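You operate a simulated robot arm through the tools that you are given. There is no shell and no other tool.

The job below is to be done with a simulated robot arm. You get a single attempt, and the scene is never put back.

TASK
Fit the 16 mm roller from the lathe's rack in the slide and throw the yellow lever home.
Fine: free the yellow lever first; the old roller goes in the middle socket of the lathe's roller rack.
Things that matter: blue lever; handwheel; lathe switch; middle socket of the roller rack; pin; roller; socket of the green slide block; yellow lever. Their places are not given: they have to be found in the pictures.

It is judged by the outcome, as a careful person would: the job done as asked, and still so three seconds after it is handed in. It fails if anything else is knocked over, pushed out of place, dropped, spilled or broken.

THE ROBOT
A 7-joint arm with a two-finger parallel gripper, fixed in place. Base frame: the origin is at the foot of the arm, x ahead of it, y to its left, z up. Readings come in mm, rad, newtons and seconds.
Its first joint turns from -2.897 to 2.897 rad. Payload 4.4 kg.
Tool frame: the origin (TCP) lies between the finger pads and is the grasp point; the fingertips stand 23 mm ahead of it; z points along the fingers, y is the line along which they close. Largest opening 94 mm; finger width 38, thickness 10; the body of the gripper, 54 by 96 mm, starts 39 mm behind the TCP.
Orientation is told as [roll, pitch, yaw] about the base's x, y, z axes, in that order, counted from this pose: with the fingers straight down and closing along the base's y, the tool's x points along the base's -x, its y along +y and its z along -z.

THE INTERFACE
- The arm moves only by the tool drive_tool. Its argument "steps" is one flat list of numbers, 7 for each row, row after row: the turn, a rotation vector about the tool's x, y, z in rad, then the shift along the tool's x, y, z in mm, then the closure, from 0 (fully open) to 1 (shut). In form: [ax, ay, az, dx, dy, dz, hand, ax, ay, az, dx, dy, dz, hand, ...]. A call has 1 to 20 rows; each row is the pose to reach, as a shift and turn from the pose commanded when the call began, along the tool's axes at that moment. A row lasts 0.2 s, in which the tool goes at most 50 mm and 0.15 rad; a call with a longer step from one row to the next is refused whole, and so is a gripper value outside its range. A pose out of reach is approached as far as the arm can. The call stops where the force on the tool passes 90 N (or 10 N more than at its start, if that is more) or the arm is blocked; 0.2 s more then pass. Each finger travels about 72 mm/s and halts on what it meets, pressing with about 44 N; the grip force reading is that of the motor and also rises with nothing between the fingers. The clock runs only during rows and for 0.2 s after the last one: add rows that repeat a pose to give the fingers time. It gives the time, the measured TCP pose, the force on the tool (base axes), the opening and the grip force at its end, in the units of the frame above (readings bear some noise), with the torque about the TCP (base axes, N m) and any sound that the robot's microphone picked up.
- Cameras (640 x 400 px; columns grow to the right, rows downward): "scene" is fixed at [399.6, -651.2, 1579.4]; the picture's right is [0.96, -0.27, 0.00], its down [-0.16, -0.56, -0.81] and it looks along [0.22, 0.78, -0.59] (base axes); focal length 339 px, centre (320, 200). "wrist" rides on the gripper at [86, 16, -74] in the tool frame; the picture's right is [-0.18, 0.98, 0.00], its down [-0.58, -0.11, -0.81] and it looks along [-0.79, -0.15, 0.59] (tool axes); focal length 243 px, centre (320, 200).
- snapshot(camera): a new picture of that camera. No time passes.
- point_at(camera, pixels): there is no depth. For up to 12 entries [column, row, z] of the newest picture of that camera ("zoom" is the newest enlarged one), the place [x, y] in the base frame at which the ray of that pixel passes the height z, good to about 2 mm. No time passes.
- enlarge(camera, box): a new picture of the part [left, top, right, bottom] of that camera's present view, enlarged. No time passes.
- hand_in(): hands the job in; it is judged then, once.

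Open the gripper and draw the arm clear of the work before you hand the job in, unless the task says otherwise.

The tools are called as a command line: name --argument value ..., lists and objects as JSON in quotes. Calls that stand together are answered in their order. drive_tool: Moves the arm, as the interface text tells. Its arguments: {"type":"object","properties":{"steps":{"type":"array","items":{"type":"number"}}},"required":["steps"]} The other tools are called the same way: snapshot (camera) takes a picture; point_at (camera, pixels) gives the place at which the rays of pixels pass given heights; enlarge (camera, box) takes an enlarged picture of a part of a camera's view; hand_in () hands the job in.

At the start:

```text
time: 0.0
tcp_pos: [800.8, 226.3, 1206.2]
tcp_rot: [0.0, -0.001, 0.001]
contact_force: [0.8, -0.2, -0.2]
ft_torque: [0.01, -0.02, 0.01]
grip_width: 94.0
grip_force: 0.0
```

scene: 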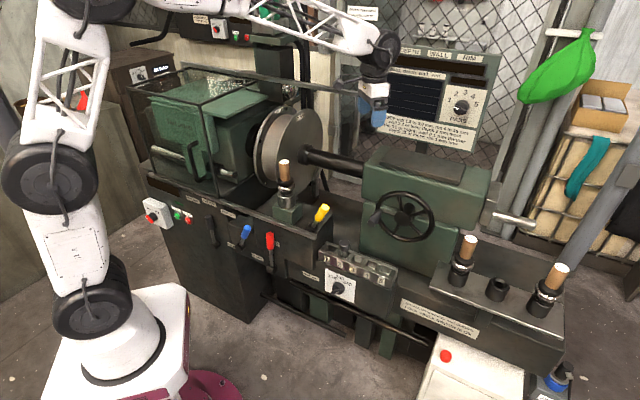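
wrist: 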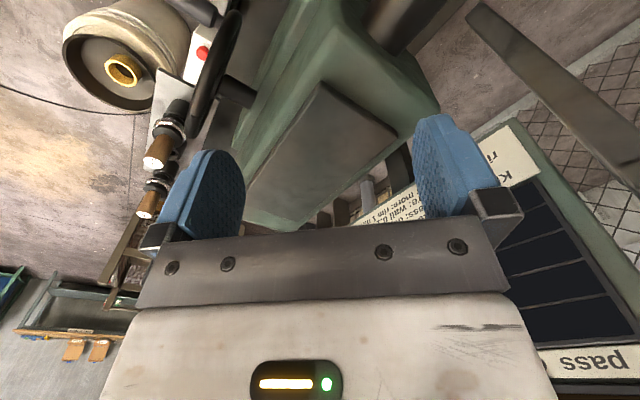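

I start by looking closely at the lathe: roller rack at about (500,285), slide with old roller at (285,190), levers at (245,235), (270,240), (322,213).

enlarge --camera "scene" --box '[200, 140, 360, 280]'

enlarge --camera "scene" --box '[400, 220, 600, 345]'

enlarge --camera "scene" --box '[280, 230, 420, 318]'

enlarge --camera "scene" --box '[360, 40, 520, 160]'

enlarge --camera "scene" --box '[130, 180, 290, 280]'

```text
2.86 times, centred on (280, 210) of scene
```

zoom: 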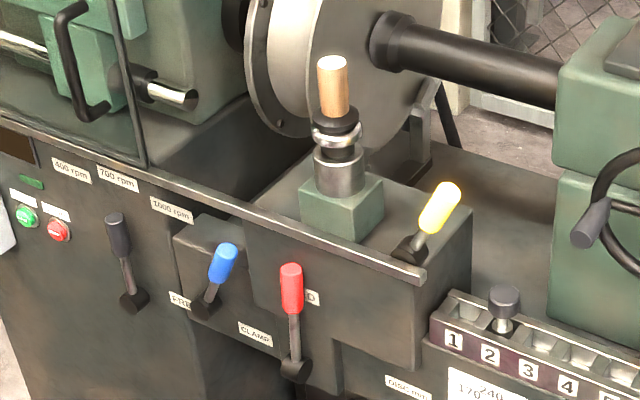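

```text
3.20 times, centred on (500, 282) of scene
```

zoom: 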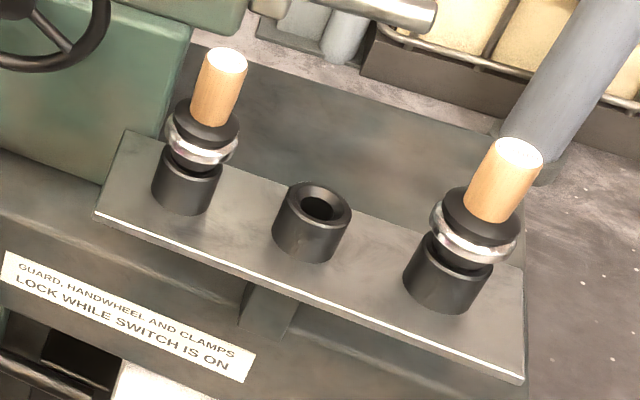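

```text
4.55 times, centred on (350, 274) of scene
```

zoom: 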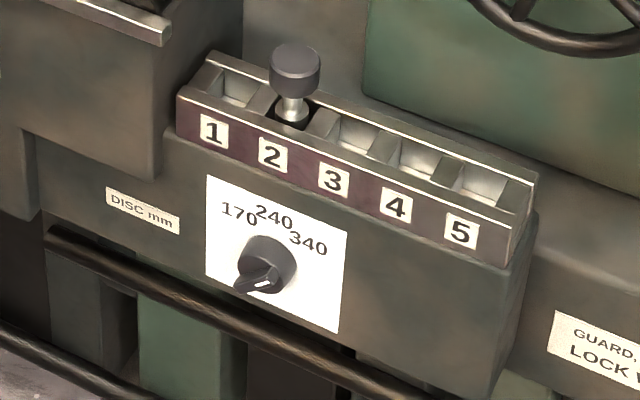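

```text
3.33 times, centred on (440, 100) of scene
```

zoom: 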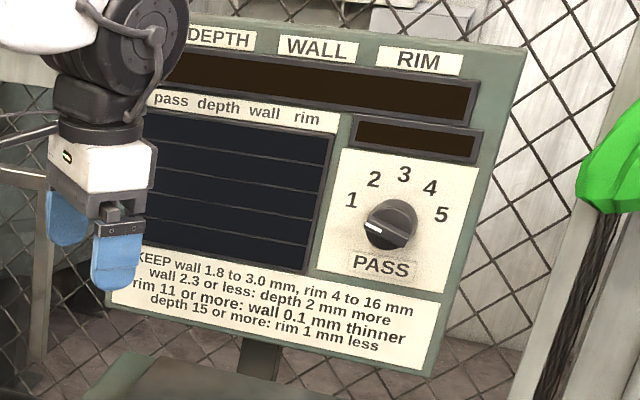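

```text
4.00 times, centred on (210, 230) of scene
```

zoom: 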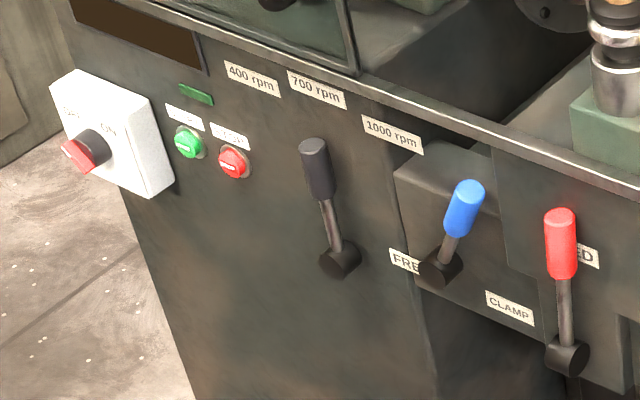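

The rack shows two rollers with a free middle socket at about scene (498,289). I need heights, so I intersect rays from both cameras.

snapshot --camera "scene"

enlarge --camera "wrist" --box '[60, 60, 280, 240]'

enlarge --camera "scene" --box '[440, 225, 520, 285]'

enlarge --camera "scene" --box '[510, 250, 590, 330]'

enlarge --camera "scene" --box '[130, 190, 200, 240]'

enlarge --camera "scene" --box '[260, 150, 340, 230]'

point_at --camera "scene" --pixels '[[470, 240, 1000], [470, 240, 900], [562, 268, 1000], [562, 268, 900], [284, 163, 1000], [284, 163, 900]]'

snapshot --camera "wrist"

point_at --camera "wrist" --pixels '[[153, 163, 1000], [153, 163, 900], [145, 212, 1000], [145, 212, 900]]'

```text
taken
```

scene: 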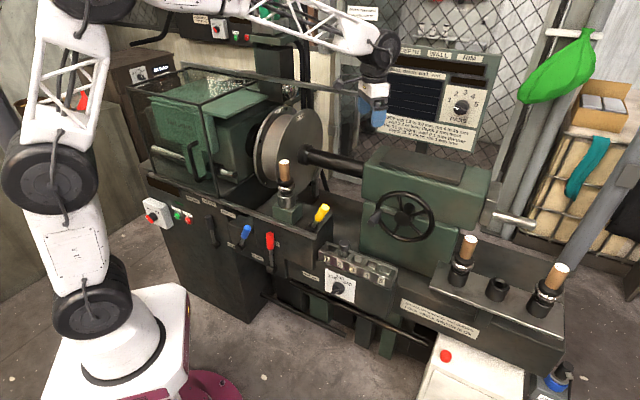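

```text
2.22 times, centred on (170, 150) of wrist
```

zoom: 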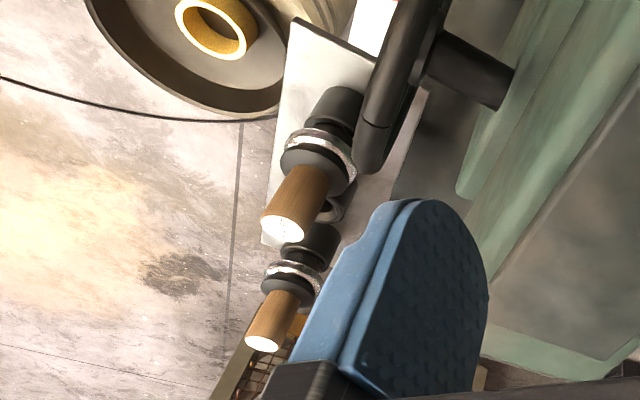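

```text
6.67 times, centred on (480, 255) of scene
```

zoom: 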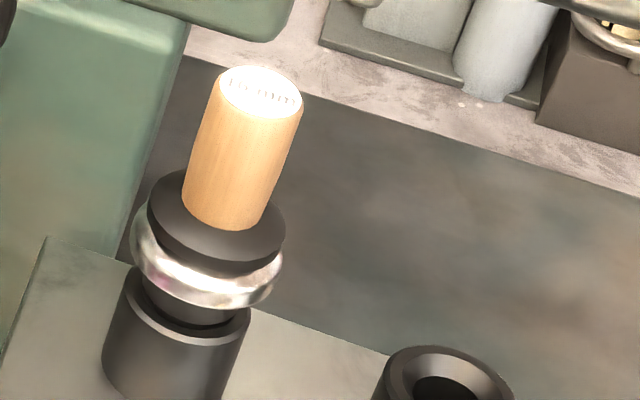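

```text
5.00 times, centred on (550, 290) of scene
```

zoom: 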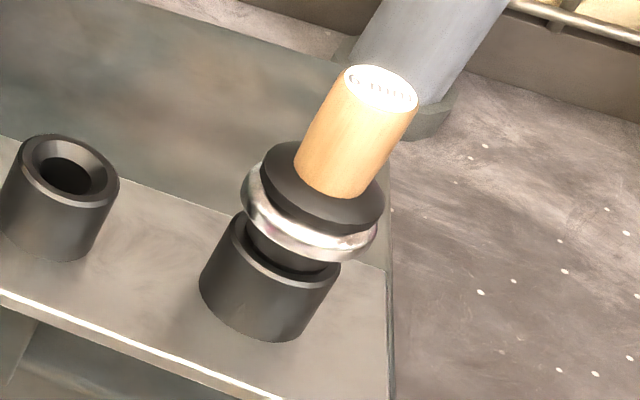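

```text
8.00 times, centred on (165, 215) of scene
```

zoom: 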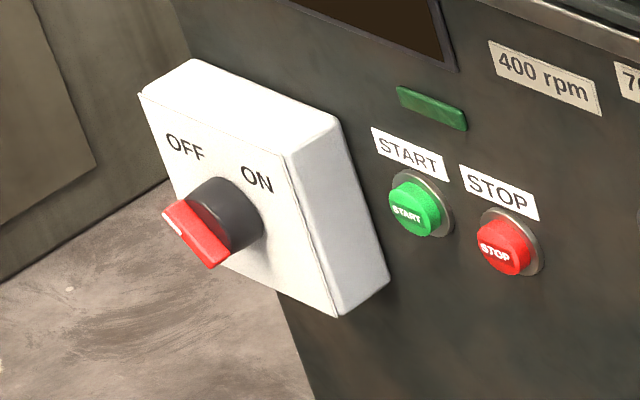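

```text
5.00 times, centred on (300, 190) of scene
```

zoom: 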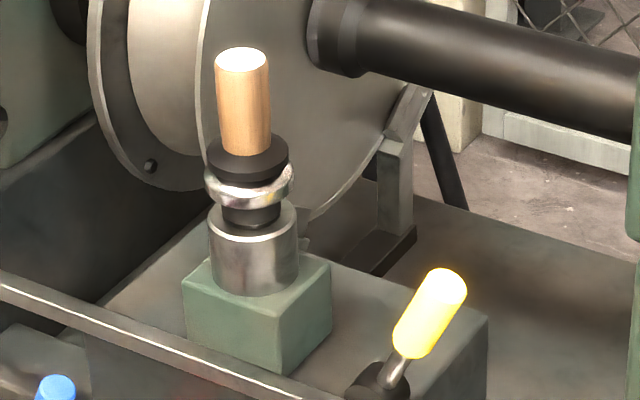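

```text
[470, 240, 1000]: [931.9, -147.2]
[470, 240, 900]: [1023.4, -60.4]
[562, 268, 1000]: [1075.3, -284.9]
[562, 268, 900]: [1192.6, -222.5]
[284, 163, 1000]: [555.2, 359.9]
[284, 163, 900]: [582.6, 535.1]
```

```text
taken
```

wrist: 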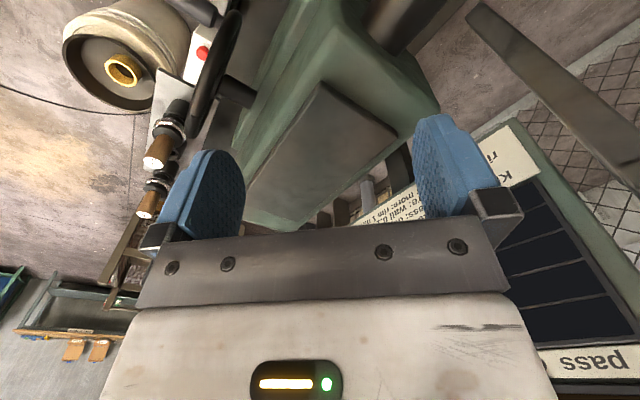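

```text
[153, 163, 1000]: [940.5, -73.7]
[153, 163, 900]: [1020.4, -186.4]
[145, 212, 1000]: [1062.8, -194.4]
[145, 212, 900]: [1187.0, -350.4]
```

The handle ends carry engraved labels, so I zoom in hard on each of them: left rack roller top (469,239), right (561,268), old roller (284,162).

enlarge --camera "scene" --box '[462, 232, 482, 246]'

enlarge --camera "scene" --box '[550, 260, 572, 275]'

enlarge --camera "scene" --box '[274, 156, 296, 171]'

enlarge --camera "wrist" --box '[138, 153, 168, 173]'

enlarge --camera "scene" --box '[225, 205, 285, 265]'

enlarge --camera "scene" --box '[300, 195, 340, 235]'

enlarge --camera "scene" --box '[350, 170, 450, 260]'

enlarge --camera "scene" --box '[380, 285, 500, 345]'

```text
16.00 times, centred on (472, 239) of scene
```

zoom: 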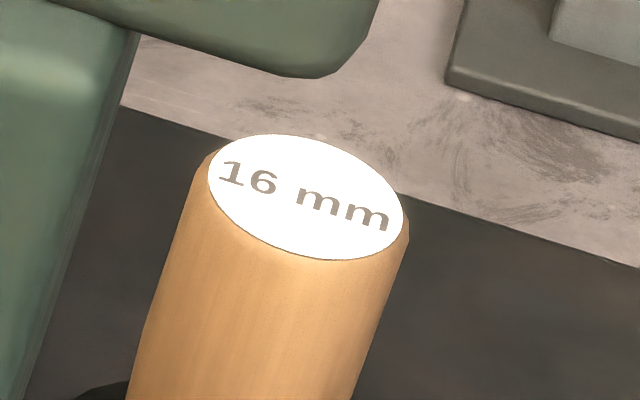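

```text
16.00 times, centred on (561, 268) of scene
```

zoom: 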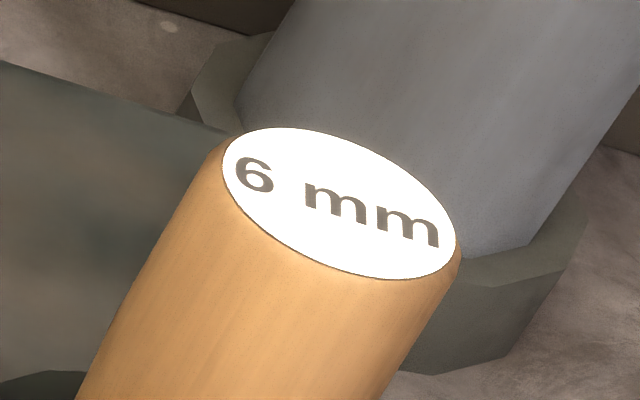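

```text
16.00 times, centred on (285, 164) of scene
```

zoom: 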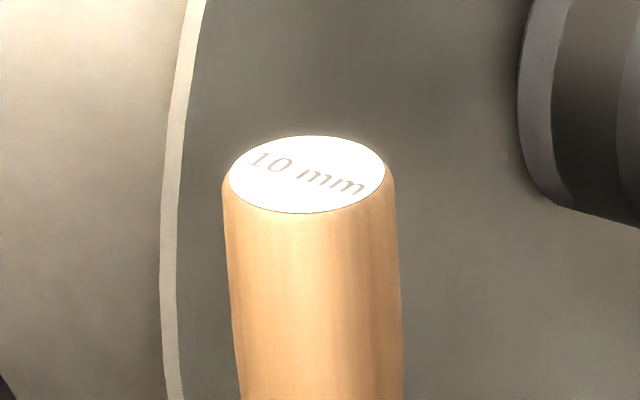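

```text
16.00 times, centred on (153, 163) of wrist
```

zoom: 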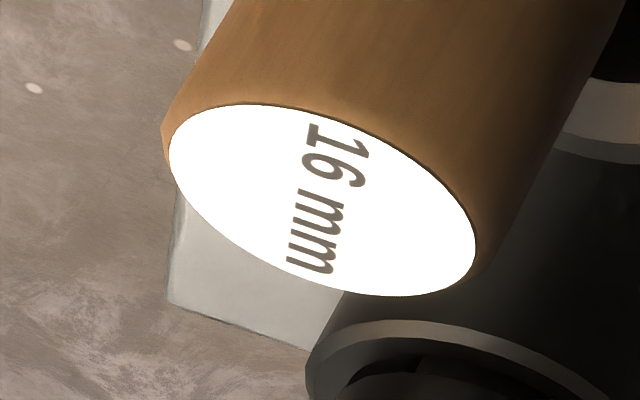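

```text
6.67 times, centred on (255, 235) of scene
```

zoom: 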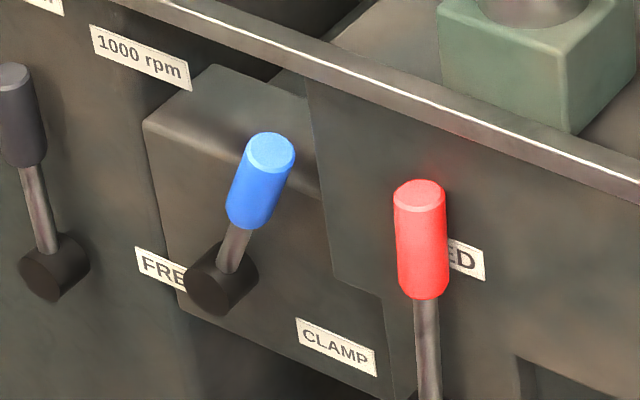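

```text
10.00 times, centred on (320, 215) of scene
```

zoom: 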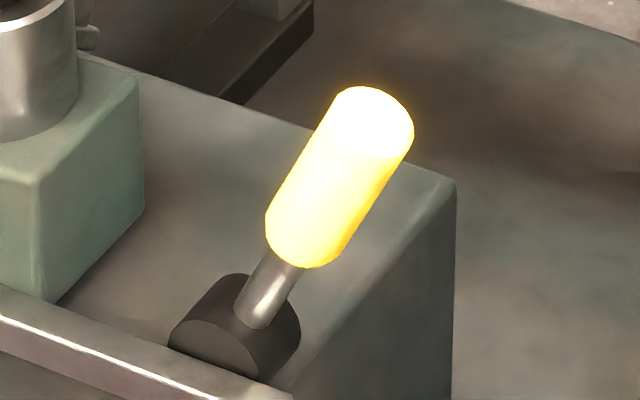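

```text
4.44 times, centred on (400, 215) of scene
```

zoom: 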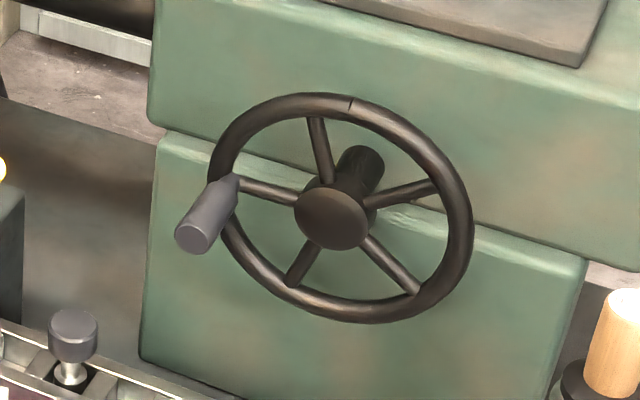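

```text
5.33 times, centred on (440, 315) of scene
```

zoom: 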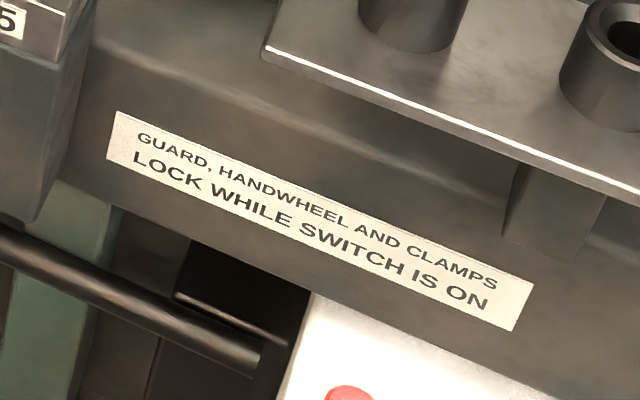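

The left rack roller reads "16 mm", the right "6 mm", and the old one in the slide "10 mm"; the switch pointer is at OFF. I draw the tool back and yaw it left so the wrist camera faces the slide and the yellow lever.

drive_tool --steps '[0, 0, -0.08, 40, -2, 0, 0, 0, 0, -0.16, 80, -4, 0, 0, 0, 0, -0.24, 120, -6, 0, 0, 0, 0, -0.32, 160, -8, 0, 0, 0, 0, -0.4, 200, -10, 0, 0, 0, 0, -0.48, 240, -12, 0, 0, 0, 0, -0.56, 280, -14, 0, 0, 0, 0, -0.64, 320, -16, 0, 0, 0, 0, -0.72, 360, -18, 0, 0, 0, 0, -0.8, 400, -20, 0, 0]'

snapshot --camera "wrist"

snapshot --camera "scene"

```text
time: 2.2
tcp_pos: [401.7, 205.8, 1205.2]
tcp_rot: [0.002, 0.002, 0.801]
contact_force: [-0.8, -0.2, 0.9]
ft_torque: [0.03, -0.03, -0.03]
grip_width: 93.9
grip_force: 0.1
```

```text
taken
```

wrist: 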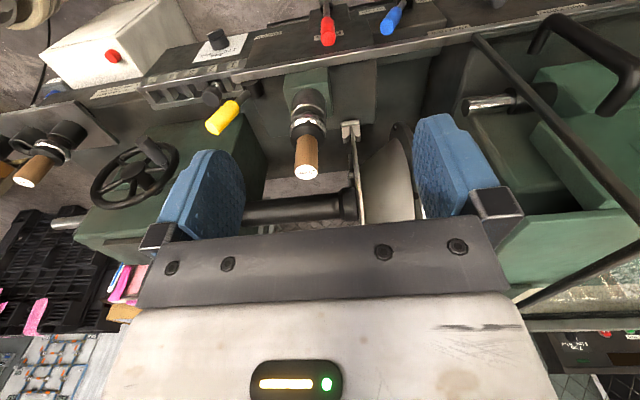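

```text
taken
```

scene: 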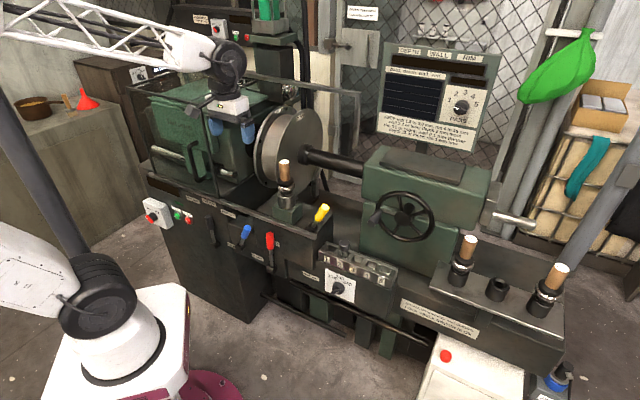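

The wrist view shows the old roller top at (307,172), yellow lever tip (215,125), red lever (328,35), blue (390,25). I zoom in and triangulate the roller and lever.

enlarge --camera "wrist" --box '[180, 60, 360, 190]'

enlarge --camera "wrist" --box '[180, 0, 460, 120]'

enlarge --camera "wrist" --box '[0, 80, 140, 200]'

point_at --camera "wrist" --pixels '[[307, 172, 1000], [307, 172, 900], [215, 125, 1000], [215, 125, 900], [26, 180, 1000], [26, 180, 900]]'

point_at --camera "scene" --pixels '[[284, 162, 1000], [284, 162, 900], [324, 207, 1000], [324, 207, 900], [470, 239, 1000], [470, 239, 900]]'

```text
3.08 times, centred on (270, 125) of wrist
```

zoom: 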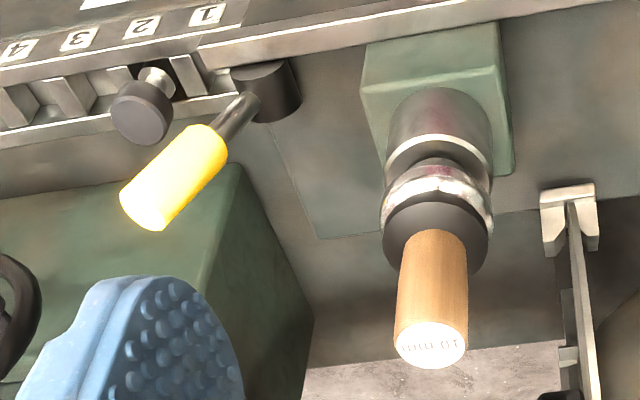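

```text
2.29 times, centred on (320, 60) of wrist
```

zoom: 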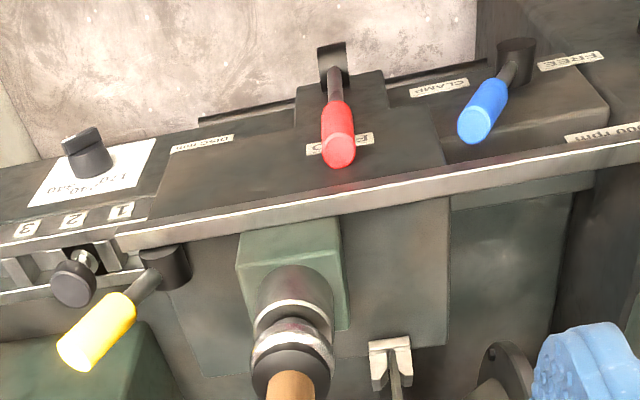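

```text
3.33 times, centred on (70, 140) of wrist
```

zoom: 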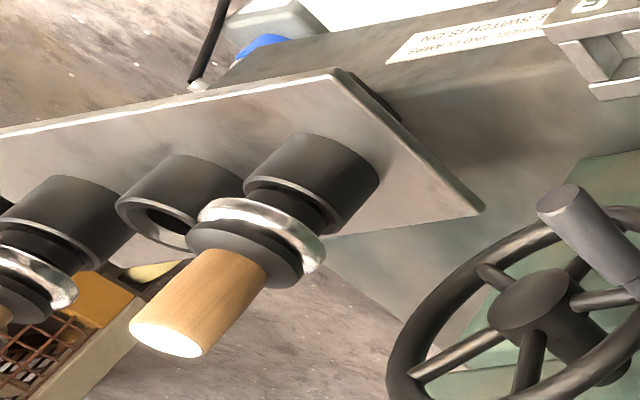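

```text
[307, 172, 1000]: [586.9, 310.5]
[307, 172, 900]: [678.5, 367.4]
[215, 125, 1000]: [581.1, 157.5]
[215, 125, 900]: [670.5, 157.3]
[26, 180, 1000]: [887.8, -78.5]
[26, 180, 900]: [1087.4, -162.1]
```

```text
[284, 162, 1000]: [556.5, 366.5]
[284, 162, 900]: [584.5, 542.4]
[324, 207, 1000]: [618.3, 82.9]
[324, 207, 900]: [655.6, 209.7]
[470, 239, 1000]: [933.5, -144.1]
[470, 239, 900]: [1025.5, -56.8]
```

Old roller tip triangulates to about (543,284,1047), yellow lever tip to (637,157,941), 16 mm tip to (967,-111,962). Next I triangulate the yellow hub, the socket collar and the sockets of the rack.

point_at --camera "scene" --pixels '[[309.5, 229.5, 900], [309.5, 229.5, 800], [314.5, 224.5, 900], [314.5, 224.5, 800], [497, 280, 900], [497, 280, 800], [286, 185, 1000], [286, 185, 900]]'

point_at --camera "wrist" --pixels '[[253.8, 89.3, 900], [253.8, 89.3, 800], [250, 97, 900], [250, 97, 800], [21, 145, 900], [21, 145, 800], [208, 38, 900], [208, 38, 800]]'

enlarge --camera "wrist" --box '[200, 70, 270, 140]'

enlarge --camera "wrist" --box '[270, 60, 350, 185]'

enlarge --camera "scene" --box '[265, 155, 305, 225]'

```text
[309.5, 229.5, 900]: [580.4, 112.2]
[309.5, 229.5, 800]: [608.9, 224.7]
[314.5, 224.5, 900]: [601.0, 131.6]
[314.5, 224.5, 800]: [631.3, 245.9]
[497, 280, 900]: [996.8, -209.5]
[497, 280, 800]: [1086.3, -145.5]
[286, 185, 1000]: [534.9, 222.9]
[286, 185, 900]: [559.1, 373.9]
```

```text
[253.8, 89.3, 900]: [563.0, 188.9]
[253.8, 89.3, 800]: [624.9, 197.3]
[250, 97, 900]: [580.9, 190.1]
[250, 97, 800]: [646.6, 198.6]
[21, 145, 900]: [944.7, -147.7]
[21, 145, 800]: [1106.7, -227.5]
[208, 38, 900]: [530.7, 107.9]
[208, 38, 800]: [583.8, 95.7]
```

```text
5.71 times, centred on (235, 105) of wrist
```

zoom: 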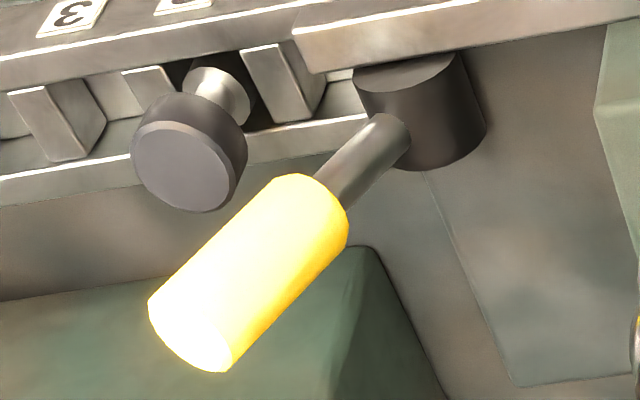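

```text
3.20 times, centred on (310, 122) of wrist
```

zoom: 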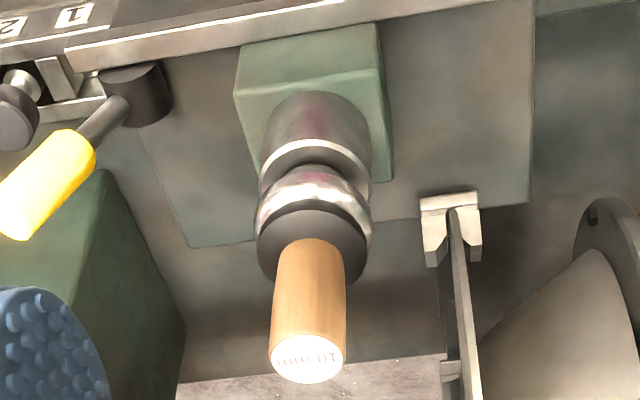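

```text
5.71 times, centred on (285, 190) of scene
```

zoom: 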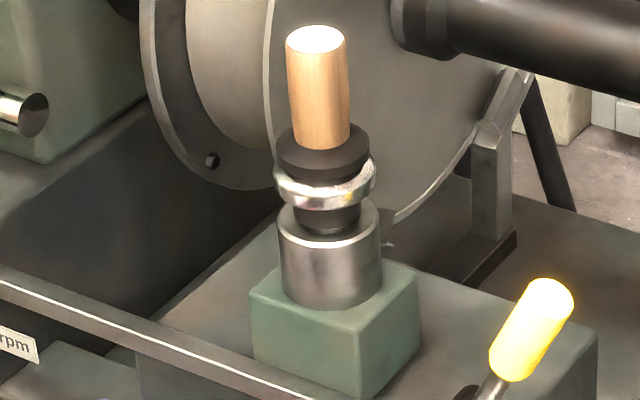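

Hub is near (605,194,830), so the yellow lever leans about 23° toward +a (a≈(0.73,-0.69), lathe axis) and swings in the lathe-face plane. I triangulate the pin head (scene (344.5,244.3), wrist (212,99)), the knob's mid and the handwheel handle for clearance.

point_at --camera "scene" --pixels '[[344.5, 244.3, 900], [344.5, 244.3, 800], [321.5, 212, 950], [321.5, 212, 850], [372, 218, 950], [372, 218, 850], [333, 220, 900], [333, 220, 800], [499.4, 284.5, 900], [499.4, 284.5, 800]]'

point_at --camera "wrist" --pixels '[[212.2, 98.9, 900], [212.2, 98.9, 800], [222.5, 118, 950], [222.5, 118, 850], [122, 142, 950], [122, 142, 850], [22, 147.5, 900], [22, 147.5, 800]]'

enlarge --camera "scene" --box '[295, 190, 355, 260]'

```text
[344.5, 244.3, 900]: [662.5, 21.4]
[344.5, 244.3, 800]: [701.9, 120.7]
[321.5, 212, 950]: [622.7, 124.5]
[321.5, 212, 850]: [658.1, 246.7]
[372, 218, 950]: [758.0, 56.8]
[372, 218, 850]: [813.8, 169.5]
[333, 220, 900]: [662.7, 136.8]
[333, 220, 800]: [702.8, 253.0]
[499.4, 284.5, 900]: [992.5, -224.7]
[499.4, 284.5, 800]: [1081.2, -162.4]
```

```text
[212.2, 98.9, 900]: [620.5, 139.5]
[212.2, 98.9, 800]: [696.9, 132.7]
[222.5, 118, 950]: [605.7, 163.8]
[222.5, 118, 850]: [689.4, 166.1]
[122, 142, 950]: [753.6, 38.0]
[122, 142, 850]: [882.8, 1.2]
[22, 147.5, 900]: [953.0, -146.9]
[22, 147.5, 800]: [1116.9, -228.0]
```

```text
5.71 times, centred on (325, 225) of scene
```

zoom: 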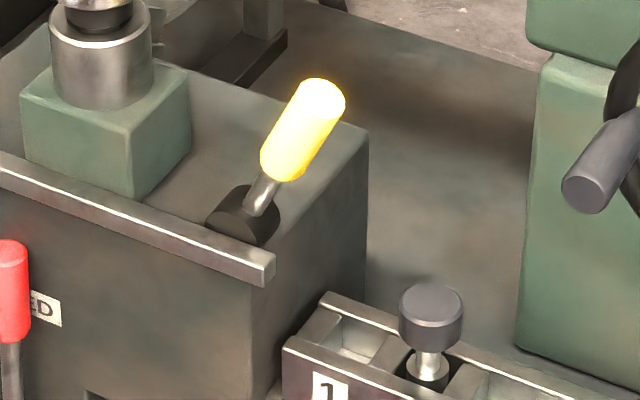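

Pin head is low (≈(706,132,789)) and the handwheel handle is at ≈(745,42,962), so there's room. I turn the tool to yaw 135° (closing axis across the lathe, camera on the side away from the roller) while moving above the yellow lever.

drive_tool --steps '[0, 0, -0.13, -11, -16, 4, 0, 0, 0, -0.26, -22, -32, 8, 0, 0, 0, -0.39, -33, -48, 12, 0, 0, 0, -0.52, -44, -64, 16, 0, 0, 0, -0.65, -55, -80, 20, 0, 0, 0, -0.78, -66, -96, 24, 0, 0, 0, -0.91, -77, -112, 28, 0, 0, 0, -1.04, -88, -128, 32, 0, 0, 0, -1.17, -99, -144, 36, 0, 0, 0, -1.3, -110, -161, 40, 0, 0, 0, -1.43, -121, -178, 44, 0, 0, 0, -1.555, -131, -194, 50, 0, 0, 0, -1.555, -131, -194, 50, 0]'

snapshot --camera "wrist"

snapshot --camera "scene"

```text
time: 5.0
tcp_pos: [631.0, 163.9, 1156.5]
tcp_rot: [0.0, -0.001, 2.356]
contact_force: [0.0, -1.1, 0.3]
ft_torque: [0.0, -0.01, 0.02]
grip_width: 94.0
grip_force: 0.1
```

```text
taken
```

wrist: 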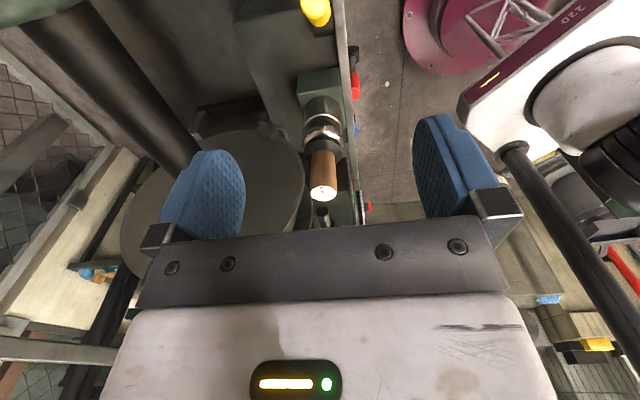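

```text
taken
```

scene: 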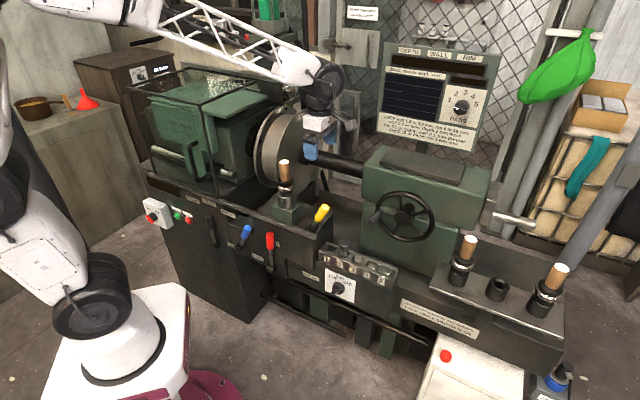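

Yaw 135° is reachable; the yellow knob shows at wrist (317,8) and the old roller top at (322,192). I refine both with new rays.

point_at --camera "wrist" --pixels '[[322, 192, 1047], [322, 192, 1000], [317, 20, 941], [317, 8, 917], [317, 20, 900], [322, 135, 970], [328, 108, 930]]'

enlarge --camera "wrist" --box '[270, 0, 380, 70]'

enlarge --camera "wrist" --box '[260, 60, 380, 220]'

```text
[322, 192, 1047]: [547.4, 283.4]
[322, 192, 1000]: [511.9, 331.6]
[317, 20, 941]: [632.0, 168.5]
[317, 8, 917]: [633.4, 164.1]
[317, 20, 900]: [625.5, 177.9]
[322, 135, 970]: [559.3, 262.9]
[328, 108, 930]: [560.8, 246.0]
```

```text
5.71 times, centred on (325, 35) of wrist
```

zoom: 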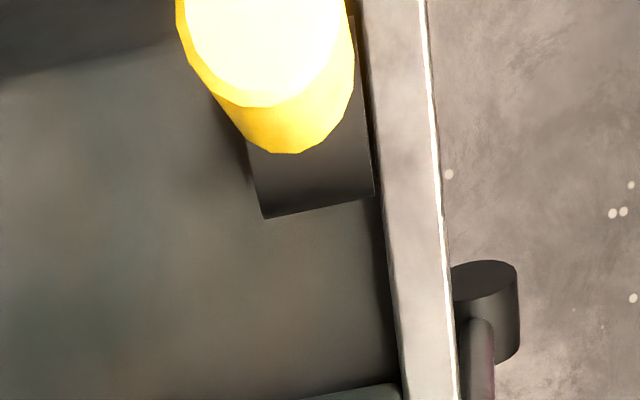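

```text
2.50 times, centred on (320, 140) of wrist
```

zoom: 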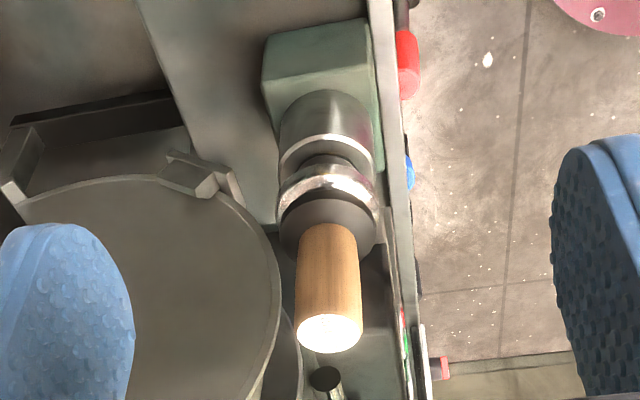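

Ray intersection confirms knob mid ≈(633,164.6,917) and roller axis ≈(545,284), top 1047. I lower toward the knob with a slight lean away from the roller, stopping at z≈1000 to check.

drive_tool --steps '[0, -0.05, 0, 0, 0, 35, 0, 0, -0.1, 0, 0, 0, 70, 0, 0, -0.15, 0, 1, -1, 110, 0, 0, -0.2, 0, 1, -2, 156, 0, 0, -0.2, 0, 1, -2, 156, 0]'

snapshot --camera "wrist"

enlarge --camera "scene" --box '[240, 100, 440, 260]'

```text
time: 6.2
tcp_pos: [633.4, 166.6, 1001.3]
tcp_rot: [-0.002, -0.201, 2.355]
contact_force: [0.3, -0.4, 0.1]
ft_torque: [-0.03, 0.02, 0.01]
grip_width: 93.9
grip_force: 0.0
```

```text
taken
```

wrist: 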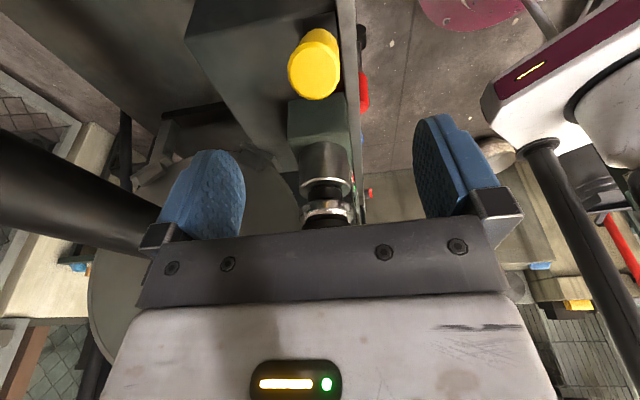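

```text
2.50 times, centred on (340, 180) of scene
```

zoom: 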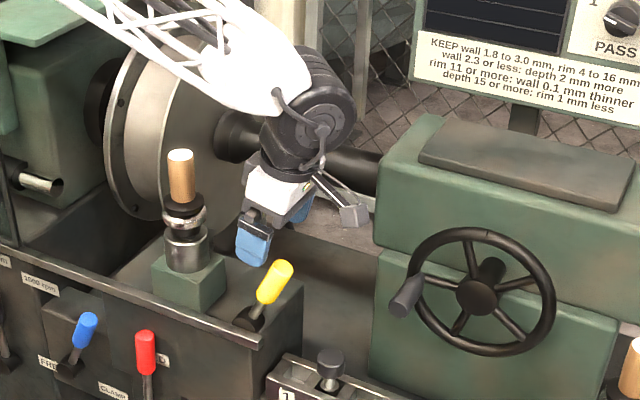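

The knob face is at wrist (313,72), nearly centred between the fingers (col 320). I check its place then go down to straddle it.

point_at --camera "wrist" --pixels '[[313, 74, 941], [318, 50, 917], [313, 74, 935], [324, 30, 880]]'

enlarge --camera "wrist" --box '[260, 0, 380, 120]'

```text
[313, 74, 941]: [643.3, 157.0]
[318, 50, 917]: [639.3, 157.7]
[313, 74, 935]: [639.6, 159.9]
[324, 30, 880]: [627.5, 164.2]
```

```text
3.33 times, centred on (320, 60) of wrist
```

zoom: 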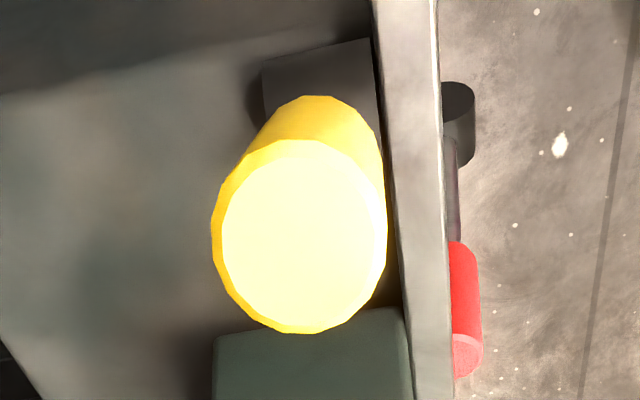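

Knob tip ≈(641,158,938). I go straight down 86 mm so the pads straddle the knob's middle.

drive_tool --steps '[0, 0, 0, 6, 0, 28, 0, 0, 0, 0, 12, 1, 56, 0, 0, 0, 0, 18.5, 1.4, 84, 0, 0, 0, 0, 18.5, 1.4, 84, 0]'

snapshot --camera "wrist"

enlarge --camera "scene" --box '[260, 140, 400, 260]'

```text
time: 7.2
tcp_pos: [632.9, 164.2, 914.0]
tcp_rot: [-0.001, -0.2, 2.355]
contact_force: [-0.2, -0.6, 0.3]
ft_torque: [0.0, 0.01, 0.01]
grip_width: 93.8
grip_force: 0.0
```

```text
taken
```

wrist: 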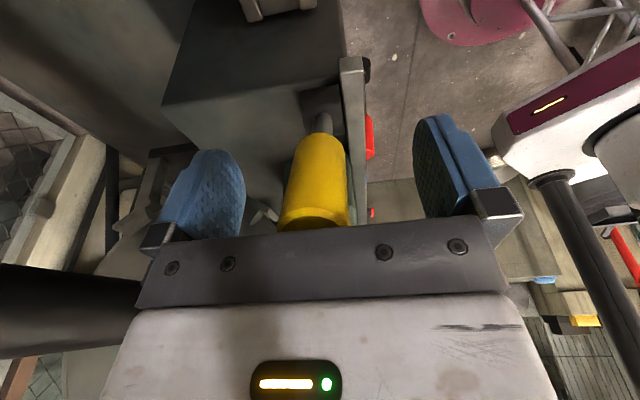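

```text
3.33 times, centred on (330, 200) of scene
```

zoom: 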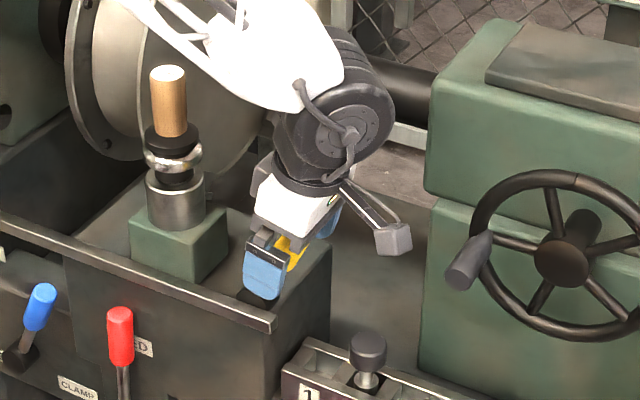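

The knob sits centred between the pads (col ~317). I close on it gently and read the width.

drive_tool --steps '[0, 0, 0, 0, 0, 0, 0.5, 0, 0, 0, 0, 0, 0, 0.65, 0, 0, 0, 0, 0, 0, 0.8, 0, 0, 0, 0, 0, 0, 0.8]'

snapshot --camera "wrist"

```text
time: 8.2
tcp_pos: [634.8, 163.3, 913.4]
tcp_rot: [0.0, -0.199, 2.356]
contact_force: [16.1, 18.4, -8.9]
ft_torque: [-0.41, 0.25, 0.14]
grip_width: 29.7
grip_force: 12.2
```

```text
taken
```

wrist: 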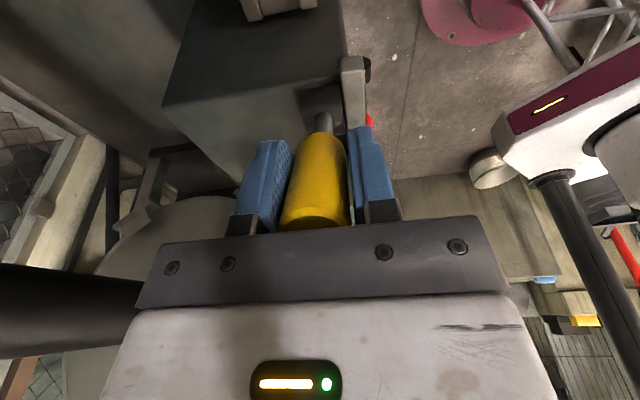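

The knob pushes the tool along +n (~24 N), so it's slightly off-centre; I shift 3 mm along +n and close fully.

drive_tool --steps '[0, 0, 0, 0, -1.5, 0, 0.8, 0, 0, 0, 0, -3, 0, 0.85, 0, 0, 0, 0, -3, 0, 1, 0, 0, 0, 0, -3, 0, 1]'

snapshot --camera "wrist"

```text
time: 9.2
tcp_pos: [634.6, 164.1, 913.5]
tcp_rot: [0.001, -0.201, 2.354]
contact_force: [-32.4, -16.2, 8.9]
ft_torque: [0.66, -0.47, -0.5]
grip_width: 27.7
grip_force: 45.1
```

```text
taken
```

wrist: 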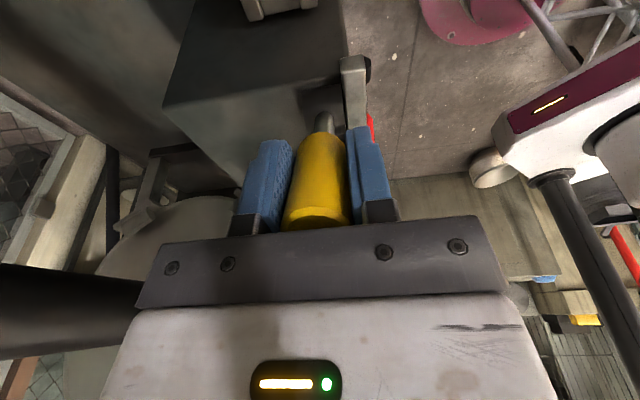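

Firm grip at 27.7 mm, 45 N; residual side load is −n so I re-centre 1.7 mm and begin swinging the lever toward the roller side along the arc about the hub, first ~12°.

drive_tool --steps '[0, 0, 0, 0, 1.7, 0, 1, 0, 0, 0, -4.5, 1.7, -1, 1, 0, 0, 0, -9.1, 1.7, -2, 1, 0, 0, 0, -14, 1.7, -2.6, 1, 0, 0, 0, -18.8, 1.7, -3.1, 1, 0, 0, 0, -18.8, 1.7, -3.1, 1]'

snapshot --camera "wrist"

enlarge --camera "scene" --box '[260, 140, 400, 260]'

```text
time: 10.6
tcp_pos: [622.0, 176.6, 920.4]
tcp_rot: [0.0, -0.199, 2.355]
contact_force: [9.6, -12.9, -5.9]
ft_torque: [-1.43, -0.4, 0.32]
grip_width: 27.9
grip_force: 44.7
```

```text
taken
```

wrist: 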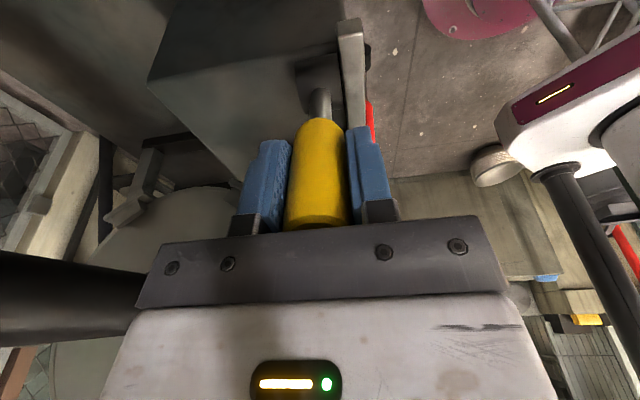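

```text
3.33 times, centred on (330, 200) of scene
```

zoom: 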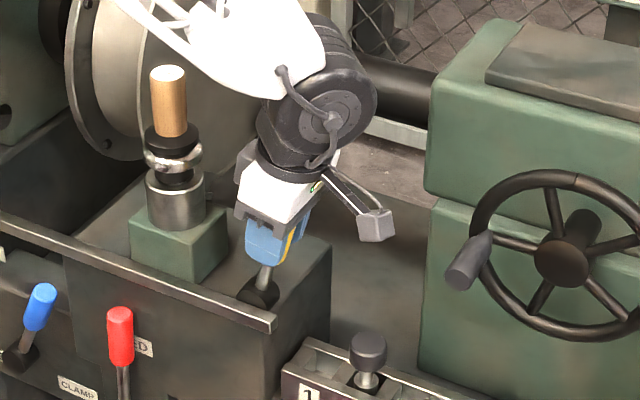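

The lever is following (stem more upright, ~16 N resistance). I continue along the arc to about −10°.

drive_tool --steps '[0, 0, 0, -4, 0, 0, 1, 0, 0, 0, -8.3, 0, -0.2, 1, 0, 0, 0, -12.3, 0, 0, 1, 0, 0, 0, -16.3, 0, 0.5, 1, 0, 0, 0, -20.3, 0, 1, 1, 0, 0, 0, -24.3, 0, 1.7, 1, 0, 0, 0, -28.3, 0, 2.7, 1, 0, 0, 0, -32.2, 0, 3.7, 1, 0, 0, 0, -36, 0, 5, 1, 0, 0, 0, -40, 0, 6.3, 1, 0, 0, 0, -40, 0, 6.3, 1]'

snapshot --camera "wrist"

enlarge --camera "scene" --box '[260, 140, 400, 260]'

```text
time: 13.0
tcp_pos: [594.5, 206.2, 921.8]
tcp_rot: [0.0, -0.2, 2.353]
contact_force: [-32.7, -47.7, 15.5]
ft_torque: [-0.33, -1.44, -0.44]
grip_width: 27.6
grip_force: 45.2
```

```text
taken
```

wrist: 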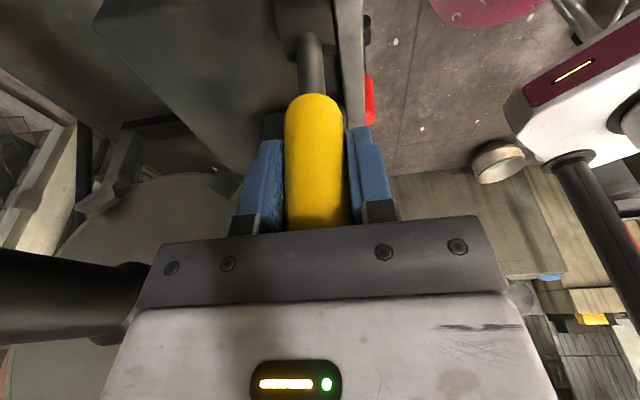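

```text
3.33 times, centred on (330, 200) of scene
```

zoom: 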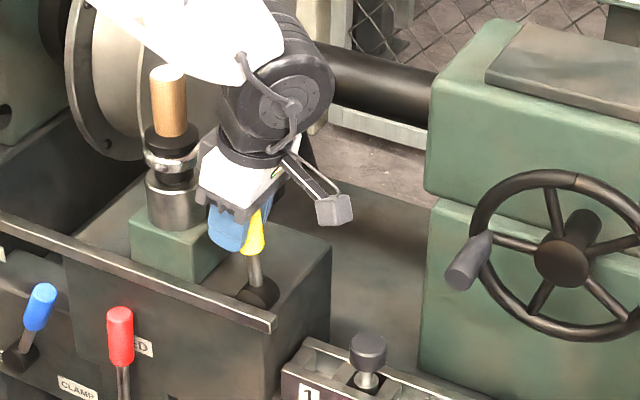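

Side load built along −n (−57 N) since the lever plane is ~2–3° off my assumed axis; I correct by +2.9 mm in tool y and continue to about −25° watching force.

drive_tool --steps '[0, 0, 0, 0, 2.8, 0, 1, 0, 0, 0, -3.7, 3, 1.7, 1, 0, 0, 0, -7.5, 3.2, 3.4, 1, 0, 0, 0, -11, 3.4, 5.3, 1, 0, 0, 0, -14.6, 3.6, 7.3, 1, 0, 0, 0, -14.6, 3.6, 7.3, 1]'

snapshot --camera "wrist"

enlarge --camera "scene" --box '[260, 140, 400, 260]'

```text
time: 14.4
tcp_pos: [582.2, 217.4, 920.7]
tcp_rot: [-0.005, -0.197, 2.356]
contact_force: [58.6, 59.3, 34.9]
ft_torque: [-1.53, -0.2, 0.77]
grip_width: 27.6
grip_force: 44.7
```

```text
taken
```

wrist: 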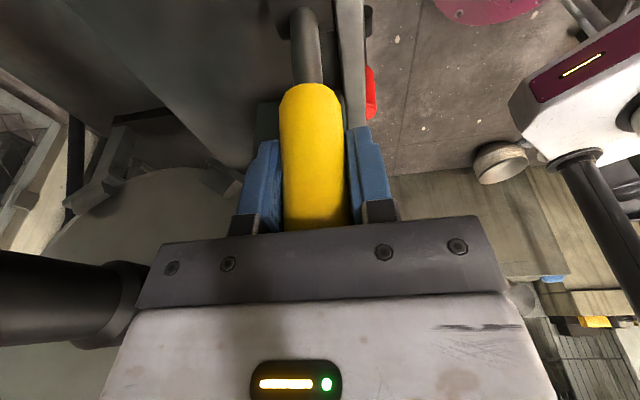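

```text
3.33 times, centred on (330, 200) of scene
```

zoom: 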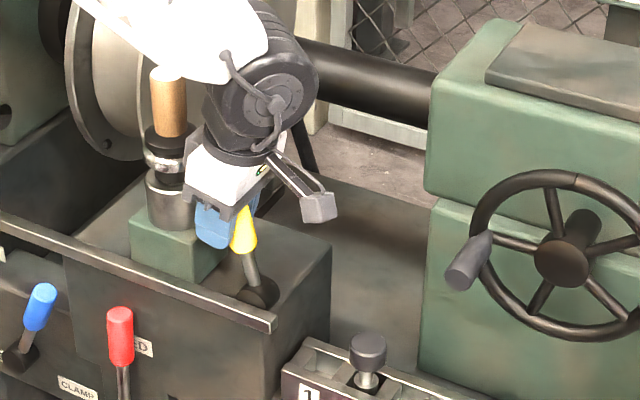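

Now the side load is +n 83 N and +z 35 N: over-corrected laterally and pressing slightly down. I relieve both by small shifts and re-read before deciding whether the lever hit its stop.

drive_tool --steps '[0, 0, 0, 0, -1, -0.8, 1, 0, 0, 0, 0, -2, -1.6, 1, 0, 0, 0, 0, -2, -1.6, 1]'

enlarge --camera "scene" --box '[290, 180, 330, 240]'

```text
time: 15.2
tcp_pos: [582.5, 216.6, 920.6]
tcp_rot: [0.0, -0.2, 2.356]
contact_force: [44.3, 69.8, 30.3]
ft_torque: [-0.16, 0.73, 1.03]
grip_width: 27.6
grip_force: 45.6
```

```text
6.67 times, centred on (310, 210) of scene
```

zoom: 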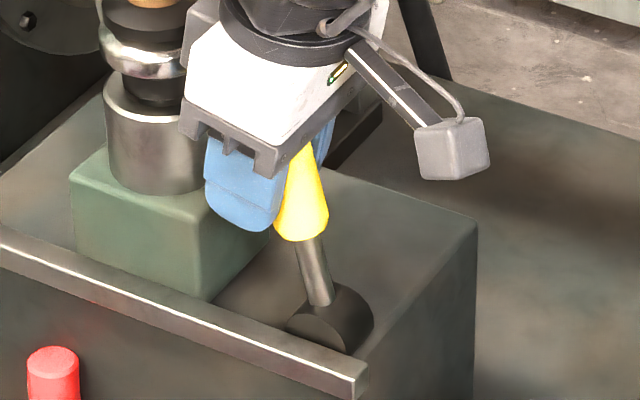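

The load barely changed, so it's friction/stiction at the pads; the lever now leans left past vertical. I open the fingers to see where the lever rests by itself.

drive_tool --steps '[0, 0, 0, 0, 0, 0, 0.5, 0, 0, 0, 0, 0, 0, 0.4, 0, 0, 0, 0, 0, 0, 0.3, 0, 0, 0, 0, 0, 0, 0.3]'

snapshot --camera "wrist"

enlarge --camera "scene" --box '[290, 180, 330, 240]'

```text
time: 16.2
tcp_pos: [580.9, 215.9, 918.4]
tcp_rot: [0.0, -0.201, 2.355]
contact_force: [-1.0, 1.1, 0.5]
ft_torque: [-0.04, -0.01, -0.05]
grip_width: 65.9
grip_force: 0.1
```

```text
taken
```

wrist: 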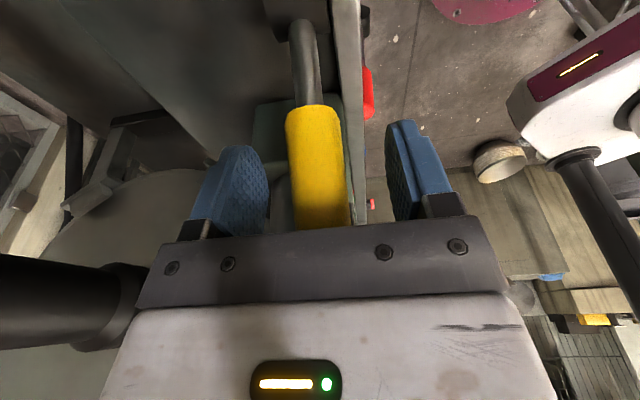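

```text
6.67 times, centred on (310, 210) of scene
```

zoom: 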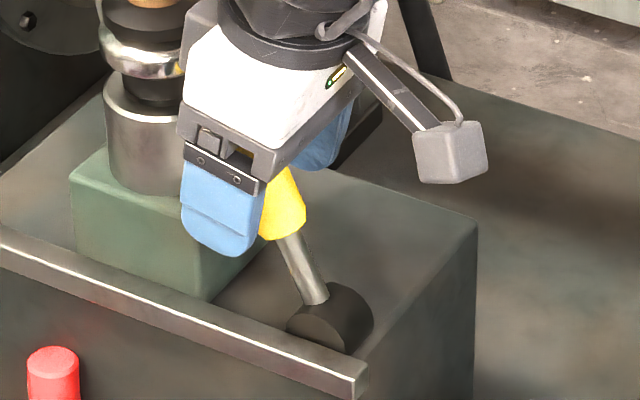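

On release the lever went over to the left (≈−23°, mirror of before) and load is zero. I back straight up with the fingers open to inspect it.

drive_tool --steps '[0, 0, 0, -2, 0, -30, 0.2, 0, 0, 0, -5, 0, -70, 0.1, 0, 0, 0, -8, 0, -115, 0, 0, 0, 0, -12, 0, -160, 0, 0, 0, 0, -12, 0, -160, 0]'

snapshot --camera "wrist"

enlarge --camera "scene" --box '[260, 140, 380, 250]'

```text
time: 17.4
tcp_pos: [596.0, 200.8, 1081.4]
tcp_rot: [0.001, -0.202, 2.354]
contact_force: [0.0, 0.0, -0.9]
ft_torque: [0.02, 0.0, -0.02]
grip_width: 94.0
grip_force: 0.0
```

```text
taken
```

wrist: 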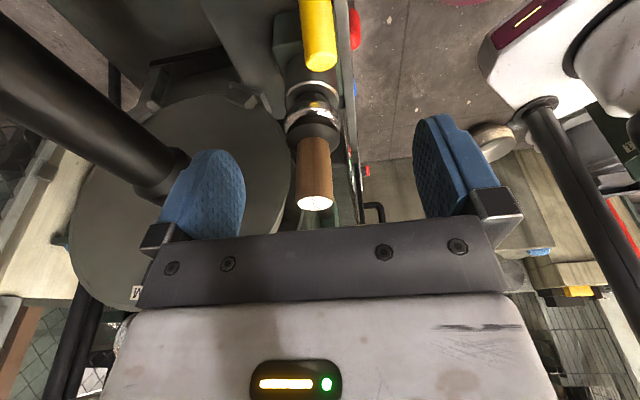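

```text
3.64 times, centred on (320, 195) of scene
```

zoom: 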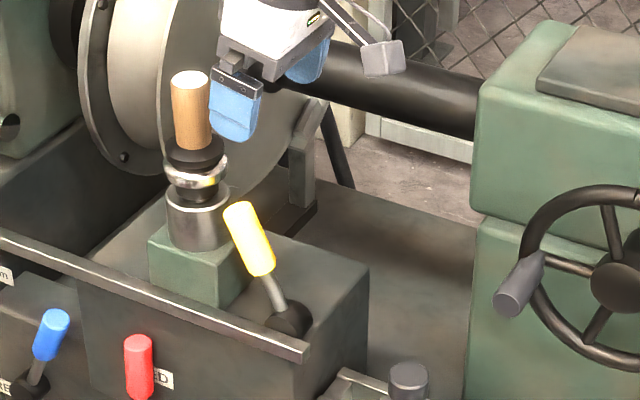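

The yellow lever is now thrown to the left (tip at scene (297,197)) and stays: freed. Next I raise, level the tool, then turn to face the rack to measure the sockets and test reach before touching the roller.

drive_tool --steps '[0, 0, 0, -8, 0, -39, 0, 0, 0.1, 0, -16, 0, -79, 0, 0, 0.2, 0, -24, 0, -118, 0, 0, 0.2, 0, -24, 0, -118, 0]'

```text
time: 18.4
tcp_pos: [595.1, 203.0, 1199.4]
tcp_rot: [-0.001, 0.001, 2.355]
contact_force: [0.9, -0.5, 0.1]
ft_torque: [-0.01, -0.02, -0.01]
grip_width: 93.8
grip_force: 0.0
```

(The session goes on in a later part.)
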